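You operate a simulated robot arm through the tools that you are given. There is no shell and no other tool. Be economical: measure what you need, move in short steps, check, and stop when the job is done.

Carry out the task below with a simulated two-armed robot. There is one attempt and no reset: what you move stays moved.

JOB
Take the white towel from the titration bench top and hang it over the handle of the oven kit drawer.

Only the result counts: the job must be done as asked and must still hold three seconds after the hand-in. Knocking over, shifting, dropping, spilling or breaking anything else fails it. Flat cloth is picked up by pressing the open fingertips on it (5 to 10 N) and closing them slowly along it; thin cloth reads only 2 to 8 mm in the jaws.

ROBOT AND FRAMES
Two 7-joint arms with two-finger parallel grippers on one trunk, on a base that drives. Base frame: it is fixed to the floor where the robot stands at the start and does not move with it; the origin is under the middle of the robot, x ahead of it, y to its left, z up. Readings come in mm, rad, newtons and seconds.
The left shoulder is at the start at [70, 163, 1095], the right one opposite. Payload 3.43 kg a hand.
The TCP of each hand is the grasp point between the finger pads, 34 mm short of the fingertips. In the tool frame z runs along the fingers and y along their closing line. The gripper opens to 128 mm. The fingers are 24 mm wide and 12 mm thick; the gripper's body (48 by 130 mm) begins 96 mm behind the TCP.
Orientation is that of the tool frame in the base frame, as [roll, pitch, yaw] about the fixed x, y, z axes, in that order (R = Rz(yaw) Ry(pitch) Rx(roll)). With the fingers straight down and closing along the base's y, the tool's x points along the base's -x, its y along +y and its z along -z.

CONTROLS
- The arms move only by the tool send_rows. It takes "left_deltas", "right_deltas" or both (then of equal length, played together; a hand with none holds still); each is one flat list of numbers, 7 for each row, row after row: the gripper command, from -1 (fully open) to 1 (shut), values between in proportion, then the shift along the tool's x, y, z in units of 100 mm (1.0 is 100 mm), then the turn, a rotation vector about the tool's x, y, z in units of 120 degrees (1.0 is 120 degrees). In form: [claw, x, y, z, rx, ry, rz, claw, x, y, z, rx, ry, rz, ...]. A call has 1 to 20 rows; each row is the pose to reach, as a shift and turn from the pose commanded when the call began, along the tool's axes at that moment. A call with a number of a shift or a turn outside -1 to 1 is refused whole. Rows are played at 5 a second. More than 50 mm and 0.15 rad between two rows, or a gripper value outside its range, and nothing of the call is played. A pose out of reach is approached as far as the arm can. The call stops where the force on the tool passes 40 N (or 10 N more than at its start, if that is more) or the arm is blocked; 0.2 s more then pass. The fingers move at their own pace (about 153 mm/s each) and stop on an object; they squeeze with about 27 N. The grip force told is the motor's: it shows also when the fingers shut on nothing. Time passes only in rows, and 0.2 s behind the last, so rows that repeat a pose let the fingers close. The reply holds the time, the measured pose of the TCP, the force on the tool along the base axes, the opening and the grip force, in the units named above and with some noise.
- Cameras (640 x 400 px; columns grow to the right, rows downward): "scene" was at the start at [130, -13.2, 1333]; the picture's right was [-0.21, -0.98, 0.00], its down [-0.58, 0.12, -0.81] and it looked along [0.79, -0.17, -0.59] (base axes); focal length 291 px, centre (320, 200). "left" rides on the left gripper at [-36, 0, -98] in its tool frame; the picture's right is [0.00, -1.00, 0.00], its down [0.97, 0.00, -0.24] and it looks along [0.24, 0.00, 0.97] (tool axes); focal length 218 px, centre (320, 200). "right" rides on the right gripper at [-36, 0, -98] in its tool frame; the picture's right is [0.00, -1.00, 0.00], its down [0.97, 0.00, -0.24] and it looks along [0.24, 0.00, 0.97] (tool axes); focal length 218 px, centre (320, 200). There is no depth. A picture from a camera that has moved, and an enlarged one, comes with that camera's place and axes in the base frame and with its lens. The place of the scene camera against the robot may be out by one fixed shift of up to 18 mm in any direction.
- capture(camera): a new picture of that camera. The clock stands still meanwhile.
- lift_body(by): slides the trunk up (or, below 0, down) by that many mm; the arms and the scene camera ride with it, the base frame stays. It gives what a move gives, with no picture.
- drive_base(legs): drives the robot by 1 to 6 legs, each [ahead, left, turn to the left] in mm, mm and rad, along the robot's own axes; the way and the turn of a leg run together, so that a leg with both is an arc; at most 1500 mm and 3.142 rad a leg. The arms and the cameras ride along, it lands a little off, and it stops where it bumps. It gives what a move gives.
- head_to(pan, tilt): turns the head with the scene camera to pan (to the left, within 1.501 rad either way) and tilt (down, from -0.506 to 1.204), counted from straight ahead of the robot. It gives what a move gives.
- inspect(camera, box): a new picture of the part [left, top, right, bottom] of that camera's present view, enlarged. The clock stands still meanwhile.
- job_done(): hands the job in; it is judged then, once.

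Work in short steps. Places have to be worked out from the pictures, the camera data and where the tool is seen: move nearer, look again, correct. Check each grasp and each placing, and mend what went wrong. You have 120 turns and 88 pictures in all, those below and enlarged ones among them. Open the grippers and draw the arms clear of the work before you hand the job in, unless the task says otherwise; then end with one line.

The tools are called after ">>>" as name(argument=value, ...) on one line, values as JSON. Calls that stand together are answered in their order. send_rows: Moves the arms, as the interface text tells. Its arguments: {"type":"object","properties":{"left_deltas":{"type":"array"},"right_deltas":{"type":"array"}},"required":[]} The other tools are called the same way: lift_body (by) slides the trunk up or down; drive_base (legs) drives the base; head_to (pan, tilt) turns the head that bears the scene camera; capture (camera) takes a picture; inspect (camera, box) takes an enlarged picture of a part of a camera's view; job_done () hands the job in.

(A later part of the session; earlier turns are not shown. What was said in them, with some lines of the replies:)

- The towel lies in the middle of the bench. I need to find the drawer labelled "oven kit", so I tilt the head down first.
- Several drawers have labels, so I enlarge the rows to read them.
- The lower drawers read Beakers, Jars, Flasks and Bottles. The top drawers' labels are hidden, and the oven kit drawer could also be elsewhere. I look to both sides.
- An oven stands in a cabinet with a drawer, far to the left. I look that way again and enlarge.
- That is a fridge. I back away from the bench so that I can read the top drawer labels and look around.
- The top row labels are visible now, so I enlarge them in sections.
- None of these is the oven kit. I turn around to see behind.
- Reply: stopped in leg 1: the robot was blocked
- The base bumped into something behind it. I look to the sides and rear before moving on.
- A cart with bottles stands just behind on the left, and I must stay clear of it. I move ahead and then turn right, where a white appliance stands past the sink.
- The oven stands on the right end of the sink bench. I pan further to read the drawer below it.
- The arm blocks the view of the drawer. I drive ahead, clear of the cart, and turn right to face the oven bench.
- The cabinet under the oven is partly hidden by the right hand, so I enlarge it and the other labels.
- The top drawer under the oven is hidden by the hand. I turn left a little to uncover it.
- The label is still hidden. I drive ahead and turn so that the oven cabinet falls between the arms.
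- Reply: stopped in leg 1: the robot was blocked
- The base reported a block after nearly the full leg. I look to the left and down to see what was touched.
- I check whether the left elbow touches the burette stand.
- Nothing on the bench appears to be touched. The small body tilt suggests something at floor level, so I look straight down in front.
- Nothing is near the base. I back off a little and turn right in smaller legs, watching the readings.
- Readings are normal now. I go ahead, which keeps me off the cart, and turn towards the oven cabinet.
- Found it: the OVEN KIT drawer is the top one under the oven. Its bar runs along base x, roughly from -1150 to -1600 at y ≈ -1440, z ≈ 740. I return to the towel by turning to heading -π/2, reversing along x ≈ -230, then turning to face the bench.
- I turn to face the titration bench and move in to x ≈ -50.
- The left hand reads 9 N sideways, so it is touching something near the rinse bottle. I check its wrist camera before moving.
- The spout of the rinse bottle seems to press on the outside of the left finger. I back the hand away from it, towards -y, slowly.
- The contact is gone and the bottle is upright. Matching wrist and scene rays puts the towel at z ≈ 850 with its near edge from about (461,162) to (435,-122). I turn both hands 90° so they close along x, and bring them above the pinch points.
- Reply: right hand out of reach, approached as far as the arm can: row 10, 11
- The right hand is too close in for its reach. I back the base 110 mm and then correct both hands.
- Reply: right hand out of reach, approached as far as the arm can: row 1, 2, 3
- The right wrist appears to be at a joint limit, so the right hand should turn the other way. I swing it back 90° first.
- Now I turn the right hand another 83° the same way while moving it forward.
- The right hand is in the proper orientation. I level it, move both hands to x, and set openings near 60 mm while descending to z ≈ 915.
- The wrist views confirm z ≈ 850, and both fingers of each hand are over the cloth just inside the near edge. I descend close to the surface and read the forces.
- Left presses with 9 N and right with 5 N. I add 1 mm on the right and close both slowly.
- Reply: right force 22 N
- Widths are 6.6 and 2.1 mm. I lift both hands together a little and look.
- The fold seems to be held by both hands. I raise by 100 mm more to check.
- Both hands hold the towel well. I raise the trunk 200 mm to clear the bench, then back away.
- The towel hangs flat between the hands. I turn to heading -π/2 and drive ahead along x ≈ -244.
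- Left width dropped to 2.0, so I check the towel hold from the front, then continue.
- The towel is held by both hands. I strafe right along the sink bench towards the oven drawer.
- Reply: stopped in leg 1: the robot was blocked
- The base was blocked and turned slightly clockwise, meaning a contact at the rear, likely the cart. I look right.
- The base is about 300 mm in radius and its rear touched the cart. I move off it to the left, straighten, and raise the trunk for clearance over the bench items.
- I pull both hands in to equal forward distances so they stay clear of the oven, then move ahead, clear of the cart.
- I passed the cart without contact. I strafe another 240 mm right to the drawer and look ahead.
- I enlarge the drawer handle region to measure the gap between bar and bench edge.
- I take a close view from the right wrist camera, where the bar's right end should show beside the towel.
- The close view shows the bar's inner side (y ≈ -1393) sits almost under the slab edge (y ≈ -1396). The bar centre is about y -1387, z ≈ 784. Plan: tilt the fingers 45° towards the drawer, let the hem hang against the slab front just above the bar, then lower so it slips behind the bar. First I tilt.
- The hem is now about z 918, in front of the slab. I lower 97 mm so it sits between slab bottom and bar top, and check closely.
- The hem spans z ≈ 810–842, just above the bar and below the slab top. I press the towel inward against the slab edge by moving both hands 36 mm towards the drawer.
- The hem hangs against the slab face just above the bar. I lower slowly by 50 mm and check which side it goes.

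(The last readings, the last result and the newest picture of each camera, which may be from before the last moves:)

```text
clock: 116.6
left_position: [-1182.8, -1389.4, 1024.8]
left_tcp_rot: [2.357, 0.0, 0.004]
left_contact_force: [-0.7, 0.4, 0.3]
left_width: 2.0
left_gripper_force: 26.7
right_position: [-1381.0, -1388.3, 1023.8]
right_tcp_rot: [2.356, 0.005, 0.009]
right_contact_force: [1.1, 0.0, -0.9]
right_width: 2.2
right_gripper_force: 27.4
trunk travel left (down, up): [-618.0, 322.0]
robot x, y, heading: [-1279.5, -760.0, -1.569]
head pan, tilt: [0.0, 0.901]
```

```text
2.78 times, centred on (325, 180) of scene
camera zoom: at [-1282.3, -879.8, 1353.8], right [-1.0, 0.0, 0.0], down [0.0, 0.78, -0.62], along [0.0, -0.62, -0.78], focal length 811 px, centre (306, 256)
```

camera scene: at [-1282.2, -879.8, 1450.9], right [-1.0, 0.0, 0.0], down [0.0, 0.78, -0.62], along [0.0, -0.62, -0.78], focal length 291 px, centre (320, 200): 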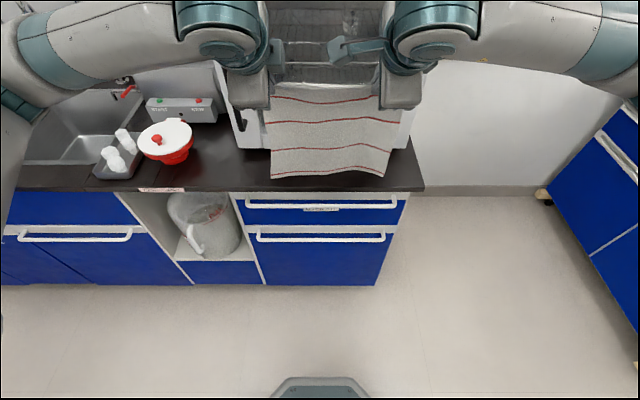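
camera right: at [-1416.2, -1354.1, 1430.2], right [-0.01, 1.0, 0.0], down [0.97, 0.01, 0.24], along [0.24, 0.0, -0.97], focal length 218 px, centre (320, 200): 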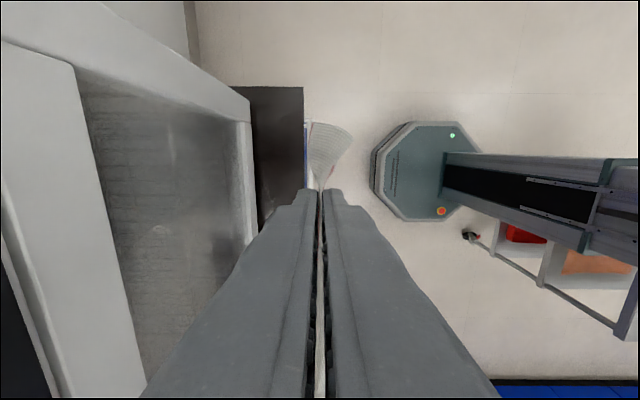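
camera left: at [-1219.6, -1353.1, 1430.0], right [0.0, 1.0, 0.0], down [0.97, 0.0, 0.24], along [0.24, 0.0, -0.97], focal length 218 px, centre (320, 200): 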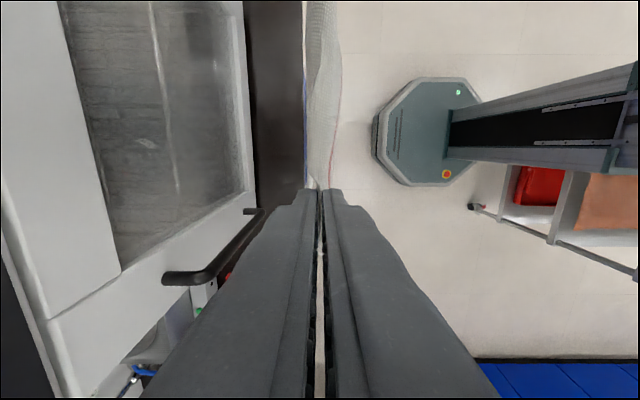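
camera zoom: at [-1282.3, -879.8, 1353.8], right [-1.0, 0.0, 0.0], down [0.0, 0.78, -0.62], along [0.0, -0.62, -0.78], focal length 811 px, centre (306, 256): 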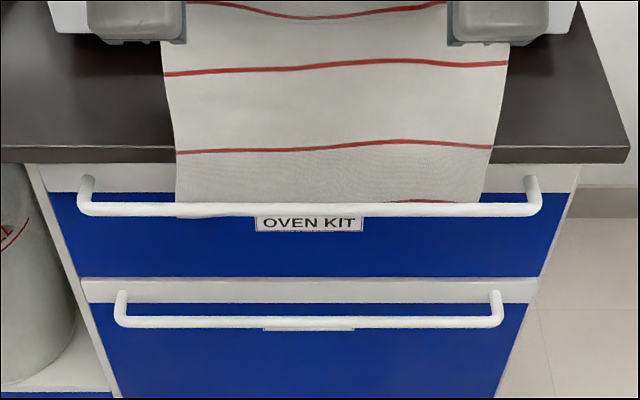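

The hem slipped behind the bar. I feed another 100 mm down behind it.

>>> send_rows(left_deltas=[1, 0, -0.07, 0.07, 0, 0, 0, 1, 0, -0.14, 0.14, 0, 0, 0, 1, 0, -0.21, 0.21, 0, 0, 0, 1, 0, -0.28, 0.28, 0, 0, 0, 1, 0, -0.35, 0.35, 0, 0, 0, 1, 0, -0.42, 0.42, 0, 0, 0, 1, 0, -0.49, 0.49, 0, 0, 0, 1, 0, -0.56, 0.56, 0, 0, 0, 1, 0, -0.63, 0.63, 0, 0, 0, 1, 0, -0.7, 0.7, 0, 0, 0, 1, 0, -0.7, 0.7, 0, 0, 0], right_deltas=[1, 0, -0.07, 0.07, 0, 0, 0, 1, 0, -0.14, 0.14, 0, 0, 0, 1, 0, -0.21, 0.21, 0, 0, 0, 1, 0, -0.28, 0.28, 0, 0, 0, 1, 0, -0.35, 0.35, 0, 0, 0, 1, 0, -0.42, 0.42, 0, 0, 0, 1, 0, -0.49, 0.49, 0, 0, 0, 1, 0, -0.56, 0.56, 0, 0, 0, 1, 0, -0.63, 0.63, 0, 0, 0, 1, 0, -0.7, 0.7, 0, 0, 0, 1, 0, -0.7, 0.7, 0, 0, 0])

>>> inspect(camera="scene", box=[190, 90, 440, 250])

```text
clock: 119.0
left_position: [-1183.1, -1389.3, 926.2]
left_tcp_rot: [2.356, -0.001, 0.003]
left_contact_force: [-0.1, 0.1, -0.2]
left_width: 2.1
left_gripper_force: 26.8
right_position: [-1380.8, -1390.1, 924.1]
right_tcp_rot: [2.356, 0.006, 0.007]
right_contact_force: [0.5, -0.3, -0.6]
right_width: 2.0
right_gripper_force: 26.8
trunk travel left (down, up): [-618.0, 322.0]
robot x, y, heading: [-1276.1, -760.6, -1.571]
head pan, tilt: [0.0, 0.901]
```

```text
2.50 times, centred on (315, 170) of scene
camera zoom: at [-1282.2, -879.8, 1353.8], right [-1.0, 0.0, 0.0], down [0.0, 0.78, -0.62], along [0.0, -0.62, -0.78], focal length 729 px, centre (332, 275)
```

zoom: 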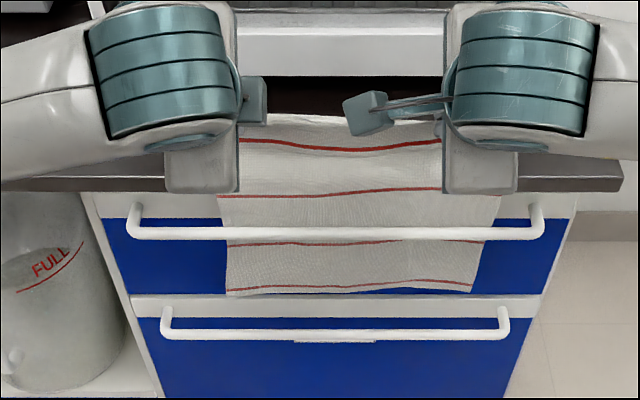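

The towel's far part hangs about 115 mm behind the bar. Now I swing the held edge outward over the bar, first outward in a slow arc.

>>> send_rows(left_deltas=[1, 0, -0.07, -0.07, 0, 0, 0, 1, 0, -0.141, -0.141, 0, 0, 0, 1, 0, -0.304, -0.262, 0, 0, 0, 1, 0, -0.46, -0.346, 0, 0, 0, 1, 0, -0.636, -0.424, 0, 0, 0, 1, 0, -0.806, -0.467, 0, 0, 0, 1, 0, -0.955, -0.488, 0, 0, 0], right_deltas=[1, 0, -0.07, -0.07, 0, 0, 0, 1, 0, -0.141, -0.141, 0, 0, 0, 1, 0, -0.304, -0.262, 0, 0, 0, 1, 0, -0.46, -0.346, 0, 0, 0, 1, 0, -0.636, -0.424, 0, 0, 0, 1, 0, -0.806, -0.467, 0, 0, 0, 1, 0, -0.955, -0.488, 0, 0, 0])

>>> capture(camera="scene")

```text
clock: 120.6
left_position: [-1181.8, -1287.4, 892.9]
left_tcp_rot: [2.355, 0.001, 0.005]
left_contact_force: [-1.0, -0.3, -0.1]
left_width: 2.2
left_gripper_force: 27.1
right_position: [-1381.9, -1285.8, 891.7]
right_tcp_rot: [2.355, 0.006, 0.005]
right_contact_force: [0.8, 1.1, 0.7]
right_width: 2.1
right_gripper_force: 26.6
trunk travel left (down, up): [-618.0, 322.0]
robot x, y, heading: [-1274.1, -762.4, -1.571]
head pan, tilt: [0.0, 0.901]
```

```text
25 pictures are left
camera scene: at [-1282.3, -879.7, 1353.9], right [-1.0, 0.0, 0.0], down [0.0, 0.78, -0.62], along [0.0, -0.62, -0.78], focal length 291 px, centre (320, 200)
```

scene: 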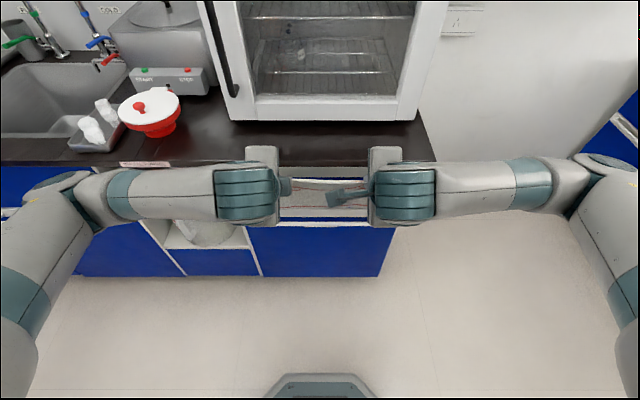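

I continue the arc down in front of the bar.

>>> send_rows(left_deltas=[1, 0, -0.205, 0.035, 0, 0, 0, 1, 0, -0.424, 0.071, 0, 0, 0, 1, 0, -0.608, 0.198, 0, 0, 0, 1, 0, -0.778, 0.354, 0, 0, 0, 1, 0, -0.926, 0.559, 0, 0, 0], right_deltas=[1, 0, -0.205, 0.035, 0, 0, 0, 1, 0, -0.424, 0.071, 0, 0, 0, 1, 0, -0.608, 0.198, 0, 0, 0, 1, 0, -0.778, 0.354, 0, 0, 0, 1, 0, -0.926, 0.559, 0, 0, 0])

>>> inspect(camera="scene", box=[200, 120, 440, 280])

```text
clock: 121.8
left_position: [-1184.3, -1262.5, 788.5]
left_tcp_rot: [2.355, -0.001, 0.004]
left_contact_force: [-0.9, -0.7, 0.7]
left_width: 2.1
left_gripper_force: 27.1
right_position: [-1381.8, -1263.0, 787.6]
right_tcp_rot: [2.355, 0.005, 0.008]
right_contact_force: [1.1, -0.8, -0.1]
right_width: 2.0
right_gripper_force: 27.3
trunk travel left (down, up): [-618.0, 322.0]
robot x, y, heading: [-1274.7, -755.7, -1.575]
head pan, tilt: [0.0, 0.901]
```

```text
2.50 times, centred on (320, 200) of scene
camera zoom: at [-1281.3, -880.3, 1353.8], right [-1.0, 0.0, 0.0], down [0.0, 0.78, -0.62], along [0.0, -0.62, -0.78], focal length 729 px, centre (320, 200)
```

zoom: 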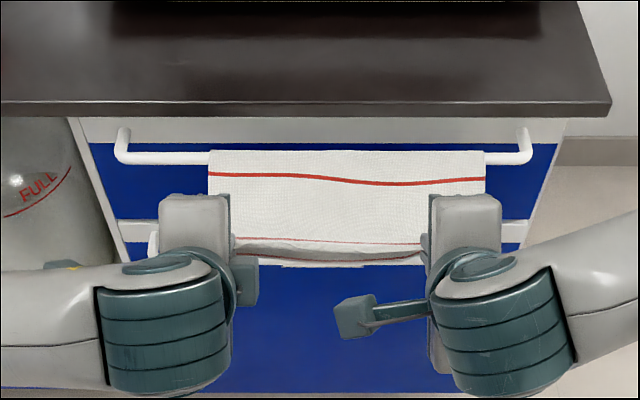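

The towel wraps over the bar nicely. I bring the held edge down and in, tilting the fingers closer to horizontal for release.

>>> send_rows(left_deltas=[1, 0, -0.12, 0.233, -0.058, 0, 0, 1, 0, -0.184, 0.495, -0.117, 0, 0, 1, 0, -0.16, 0.7, -0.175, 0, 0, 1, 0, -0.141, 0.848, -0.175, 0, 0, 1, 0, -0.141, 0.848, -0.175, 0, 0], right_deltas=[1, 0, -0.12, 0.233, -0.058, 0, 0, 1, 0, -0.184, 0.495, -0.117, 0, 0, 1, 0, -0.16, 0.7, -0.175, 0, 0, 1, 0, -0.141, 0.848, -0.175, 0, 0, 1, 0, -0.141, 0.848, -0.175, 0, 0])

>>> inspect(camera="scene", box=[200, 120, 440, 280])

```text
clock: 123.0
left_position: [-1183.3, -1312.1, 719.0]
left_tcp_rot: [1.99, 0.001, 0.002]
left_contact_force: [0.0, -0.8, 0.1]
left_width: 1.8
left_gripper_force: 27.0
right_position: [-1329.2, -1309.0, 756.9]
right_tcp_rot: [2.003, 0.017, -0.019]
right_contact_force: [0.1, -0.8, 0.5]
right_width: 1.7
right_gripper_force: 27.2
right hand out of reach, approached as far as the arm can: row 2, 3, 4, 5
trunk travel left (down, up): [-618.0, 322.0]
robot x, y, heading: [-1280.3, -761.9, -1.569]
head pan, tilt: [0.0, 0.901]
```

```text
2.50 times, centred on (320, 200) of scene
camera zoom: at [-1281.9, -879.8, 1353.9], right [-1.0, 0.0, 0.0], down [0.0, 0.78, -0.62], along [0.0, -0.62, -0.78], focal length 729 px, centre (320, 200)
```

zoom: 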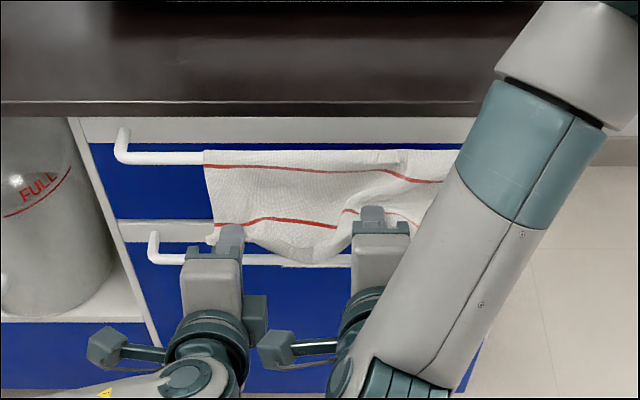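

The right hand hit a reach limit and slid inward. I back its tilt off and return it to x ≈ -1381.

>>> send_rows(right_deltas=[1, -0.13, 0, 0, 0.045, 0, 0, 1, -0.26, -0.03, 0.02, 0.09, 0, 0, 1, -0.39, -0.06, 0.04, 0.135, 0, 0, 1, -0.52, -0.1, 0.06, 0.167, 0, 0, 1, -0.52, -0.1, 0.06, 0.167, 0, 0])

>>> capture(camera="scene")

```text
clock: 124.2
left_position: [-1182.7, -1311.2, 718.7]
left_tcp_rot: [1.99, -0.001, 0.005]
left_contact_force: [-0.1, 0.0, -0.2]
left_width: 2.2
left_gripper_force: 27.4
right_position: [-1379.5, -1309.6, 742.0]
right_tcp_rot: [2.341, 0.004, 0.006]
right_contact_force: [0.3, 0.4, 0.0]
right_width: 2.2
right_gripper_force: 26.9
trunk travel left (down, up): [-618.0, 322.0]
robot x, y, heading: [-1279.1, -764.2, -1.567]
head pan, tilt: [0.0, 0.901]
```

```text
22 pictures are left
camera scene: at [-1281.3, -879.9, 1353.8], right [-1.0, 0.0, 0.0], down [0.0, 0.78, -0.62], along [0.0, -0.62, -0.78], focal length 291 px, centre (320, 200)
```

scene: 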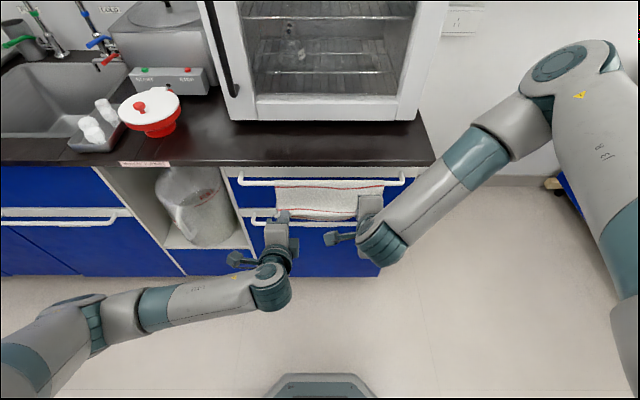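

>>> inspect(camera="scene", box=[220, 150, 420, 280])

```text
3.08 times, centred on (320, 215) of scene
camera zoom: at [-1281.3, -879.9, 1353.8], right [-1.0, 0.0, 0.0], down [0.0, 0.78, -0.62], along [0.0, -0.62, -0.78], focal length 897 px, centre (320, 154)
```

zoom: 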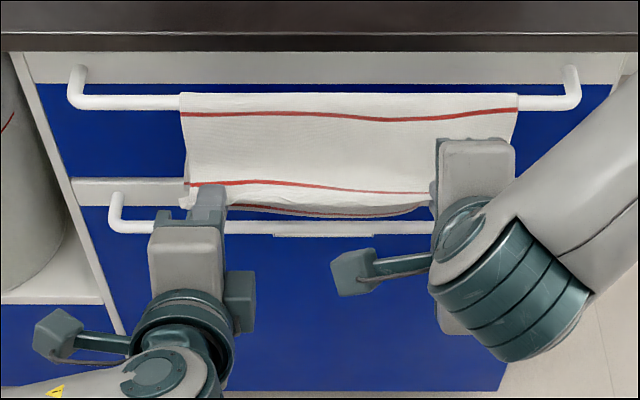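

The towel lies neatly over the bar. I open both hands moderately, letting the edge go.

>>> send_rows(left_deltas=[0.85, 0, 0, 0, 0, 0, 0, 0.7, 0, 0, 0, 0, 0, 0, 0.55, 0, 0, 0, 0, 0, 0, 0.55, 0, 0, 0, 0, 0, 0], right_deltas=[0.85, 0, 0, 0, 0, 0, 0, 0.7, 0, 0, 0, 0, 0, 0, 0.55, 0, 0, 0, 0, 0, 0, 0.55, 0, 0, 0, 0, 0, 0])

>>> inspect(camera="scene", box=[220, 150, 420, 280])

>>> capture(camera="left")

>>> capture(camera="right")

```text
clock: 125.2
left_position: [-1183.7, -1311.1, 719.3]
left_tcp_rot: [1.989, -0.001, 0.001]
left_contact_force: [0.0, 0.4, 0.2]
left_width: 28.8
left_gripper_force: 0.1
right_position: [-1380.6, -1310.4, 741.1]
right_tcp_rot: [2.338, 0.004, 0.008]
right_contact_force: [0.0, -0.1, -0.7]
right_width: 28.8
right_gripper_force: 0.0
trunk travel left (down, up): [-618.0, 322.0]
robot x, y, heading: [-1277.8, -755.1, -1.571]
head pan, tilt: [0.0, 0.901]
```

```text
3.08 times, centred on (320, 215) of scene
camera zoom: at [-1282.2, -879.9, 1353.8], right [-1.0, 0.0, 0.0], down [0.0, 0.78, -0.62], along [0.0, -0.62, -0.78], focal length 897 px, centre (320, 154)
```

zoom: 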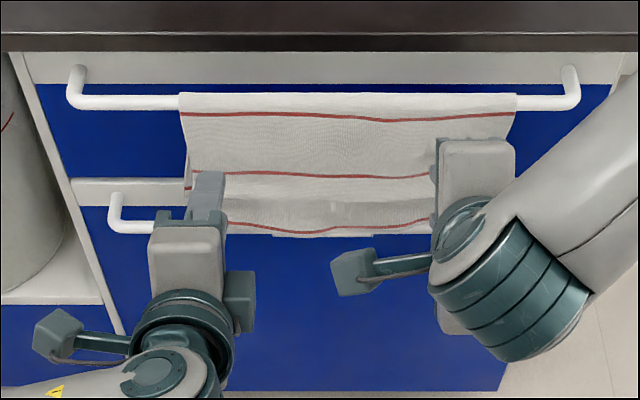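

```text
19 pictures are left
camera left: at [-1219.8, -1221.9, 759.2], right [0.0, 0.41, -0.91], down [0.97, 0.22, 0.1], along [0.24, -0.89, -0.4], focal length 218 px, centre (320, 200)
```

left: 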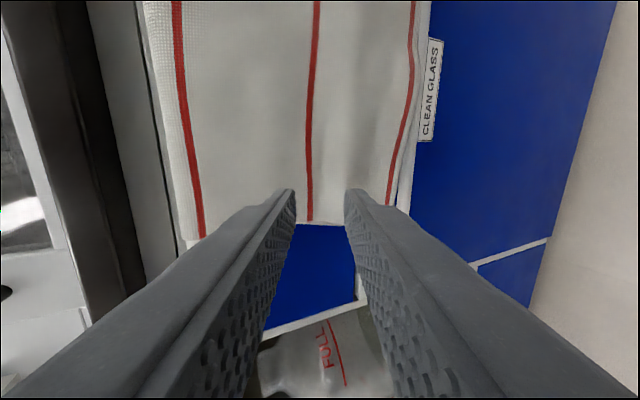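

```text
18 pictures are left
camera right: at [-1417.3, -1240.6, 810.9], right [-0.01, 0.69, -0.72], down [0.97, 0.18, 0.16], along [0.24, -0.7, -0.68], focal length 218 px, centre (320, 200)
```

right: 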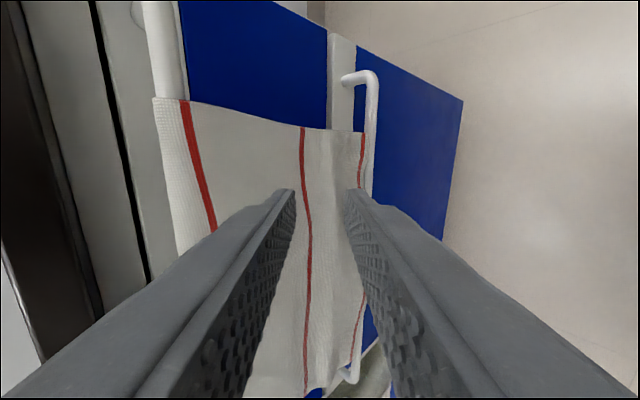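

Both edges are free and the towel hangs on the bar. I back the base 60 mm to withdraw the fingers straight outward, staying clear of the cart.

>>> drive_base(legs=[[-60, 0, 0]])

>>> inspect(camera="scene", box=[200, 110, 440, 270])

```text
clock: 126.2
left_position: [-1183.3, -1251.3, 719.4]
left_tcp_rot: [1.987, -0.001, 0.005]
left_contact_force: [0.3, 0.0, 1.3]
left_width: 28.9
left_gripper_force: 0.1
right_position: [-1380.2, -1250.3, 742.7]
right_tcp_rot: [2.336, 0.005, 0.007]
right_contact_force: [0.8, 0.5, 0.1]
right_width: 29.1
right_gripper_force: 0.1
trunk travel left (down, up): [-618.0, 322.0]
robot x, y, heading: [-1277.7, -700.2, -1.57]
head pan, tilt: [0.0, 0.901]
```

```text
2.50 times, centred on (320, 190) of scene
camera zoom: at [-1282.2, -818.9, 1354.0], right [-1.0, 0.0, 0.0], down [0.0, 0.78, -0.62], along [0.0, -0.62, -0.78], focal length 729 px, centre (320, 225)
```

zoom: 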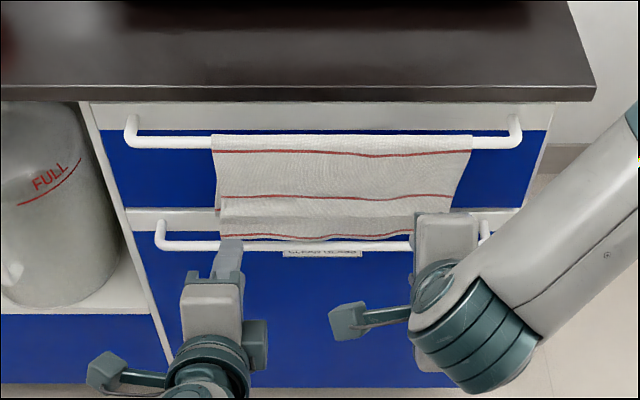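

The towel hangs evenly, about half on each side of the bar. I raise the trunk 200 mm to draw the arms clear, open the hands and take a last look.

>>> lift_body(by=200)

>>> send_rows(left_deltas=[-0.2, 0, 0, 0, 0, 0, 0, -1, 0, 0, 0, 0, 0, 0, -1, 0, 0, 0, 0, 0, 0, -1, 0, 0, 0, 0, 0, 0, -1, 0, 0, 0, 0, 0, 0, -1, 0, 0, 0, 0, 0, 0], right_deltas=[-0.2, 0, 0, 0, 0, 0, 0, -1, 0, 0, 0, 0, 0, 0, -1, 0, 0, 0, 0, 0, 0, -1, 0, 0, 0, 0, 0, 0, -1, 0, 0, 0, 0, 0, 0, -1, 0, 0, 0, 0, 0, 0])

>>> capture(camera="scene")

>>> capture(camera="left")

```text
clock: 128.3
left_position: [-1183.0, -1253.2, 919.7]
left_tcp_rot: [1.99, 0.001, 0.004]
left_contact_force: [0.3, 0.5, -0.5]
left_width: 28.8
left_gripper_force: 0.2
right_position: [-1381.5, -1251.7, 942.8]
right_tcp_rot: [2.339, 0.005, 0.007]
right_contact_force: [0.3, 0.5, 0.2]
right_width: 28.6
right_gripper_force: 0.0
trunk travel left (down, up): [-818.0, 122.0]
robot x, y, heading: [-1273.9, -701.6, -1.57]
head pan, tilt: [0.0, 0.901]
```

```text
clock: 129.8
left_position: [-1184.3, -1252.4, 919.5]
left_tcp_rot: [1.99, 0.001, 0.003]
left_contact_force: [0.5, 0.0, 0.6]
left_width: 127.8
left_gripper_force: 0.1
right_position: [-1379.9, -1251.1, 941.7]
right_tcp_rot: [2.339, 0.005, 0.007]
right_contact_force: [-0.3, -0.1, -0.3]
right_width: 128.0
right_gripper_force: 0.1
trunk travel left (down, up): [-818.0, 122.0]
robot x, y, heading: [-1275.1, -698.9, -1.57]
head pan, tilt: [0.0, 0.901]
```

```text
16 pictures are left
camera scene: at [-1282.2, -820.7, 1553.8], right [-1.0, 0.0, 0.0], down [0.0, 0.78, -0.62], along [0.0, -0.62, -0.78], focal length 291 px, centre (320, 200)
```

scene: 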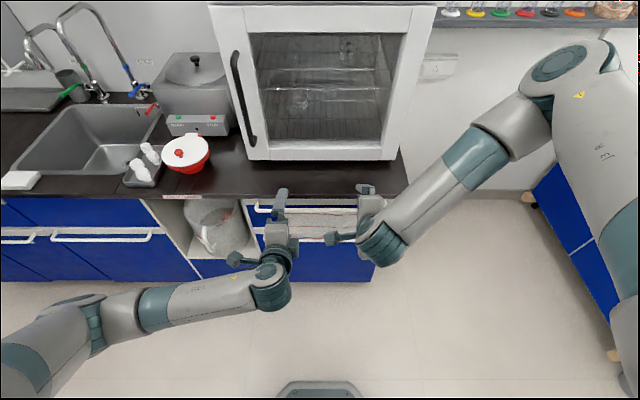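

```text
15 pictures are left
camera left: at [-1219.7, -1162.8, 959.2], right [0.0, 0.41, -0.91], down [0.97, 0.22, 0.1], along [0.24, -0.89, -0.39], focal length 218 px, centre (320, 200)
```

left: 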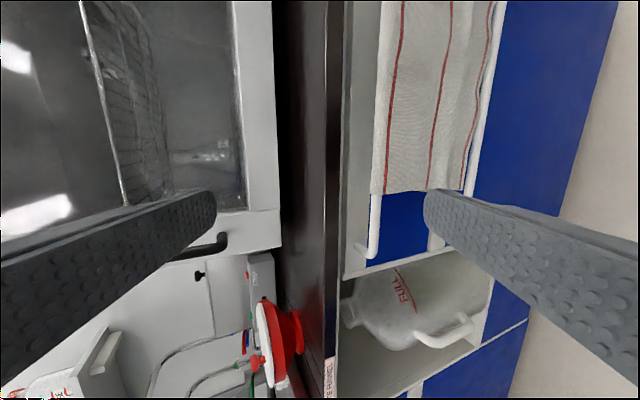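

The towel hangs steadily over the OVEN KIT bar and both arms are open and clear of it, so I hand in.

>>> job_done()

```text
The job is handed in.
```

The white towel hangs over the handle of the oven kit drawer, about half on each side of the bar, and both hands are open and clear. On the way the base bumped the cart twice and stopped once more for a cause I could not find, and the left hand briefly pressed the rinse bottle's spout. I saw nothing tipped or spilled, but I did not measure whether the cart moved.
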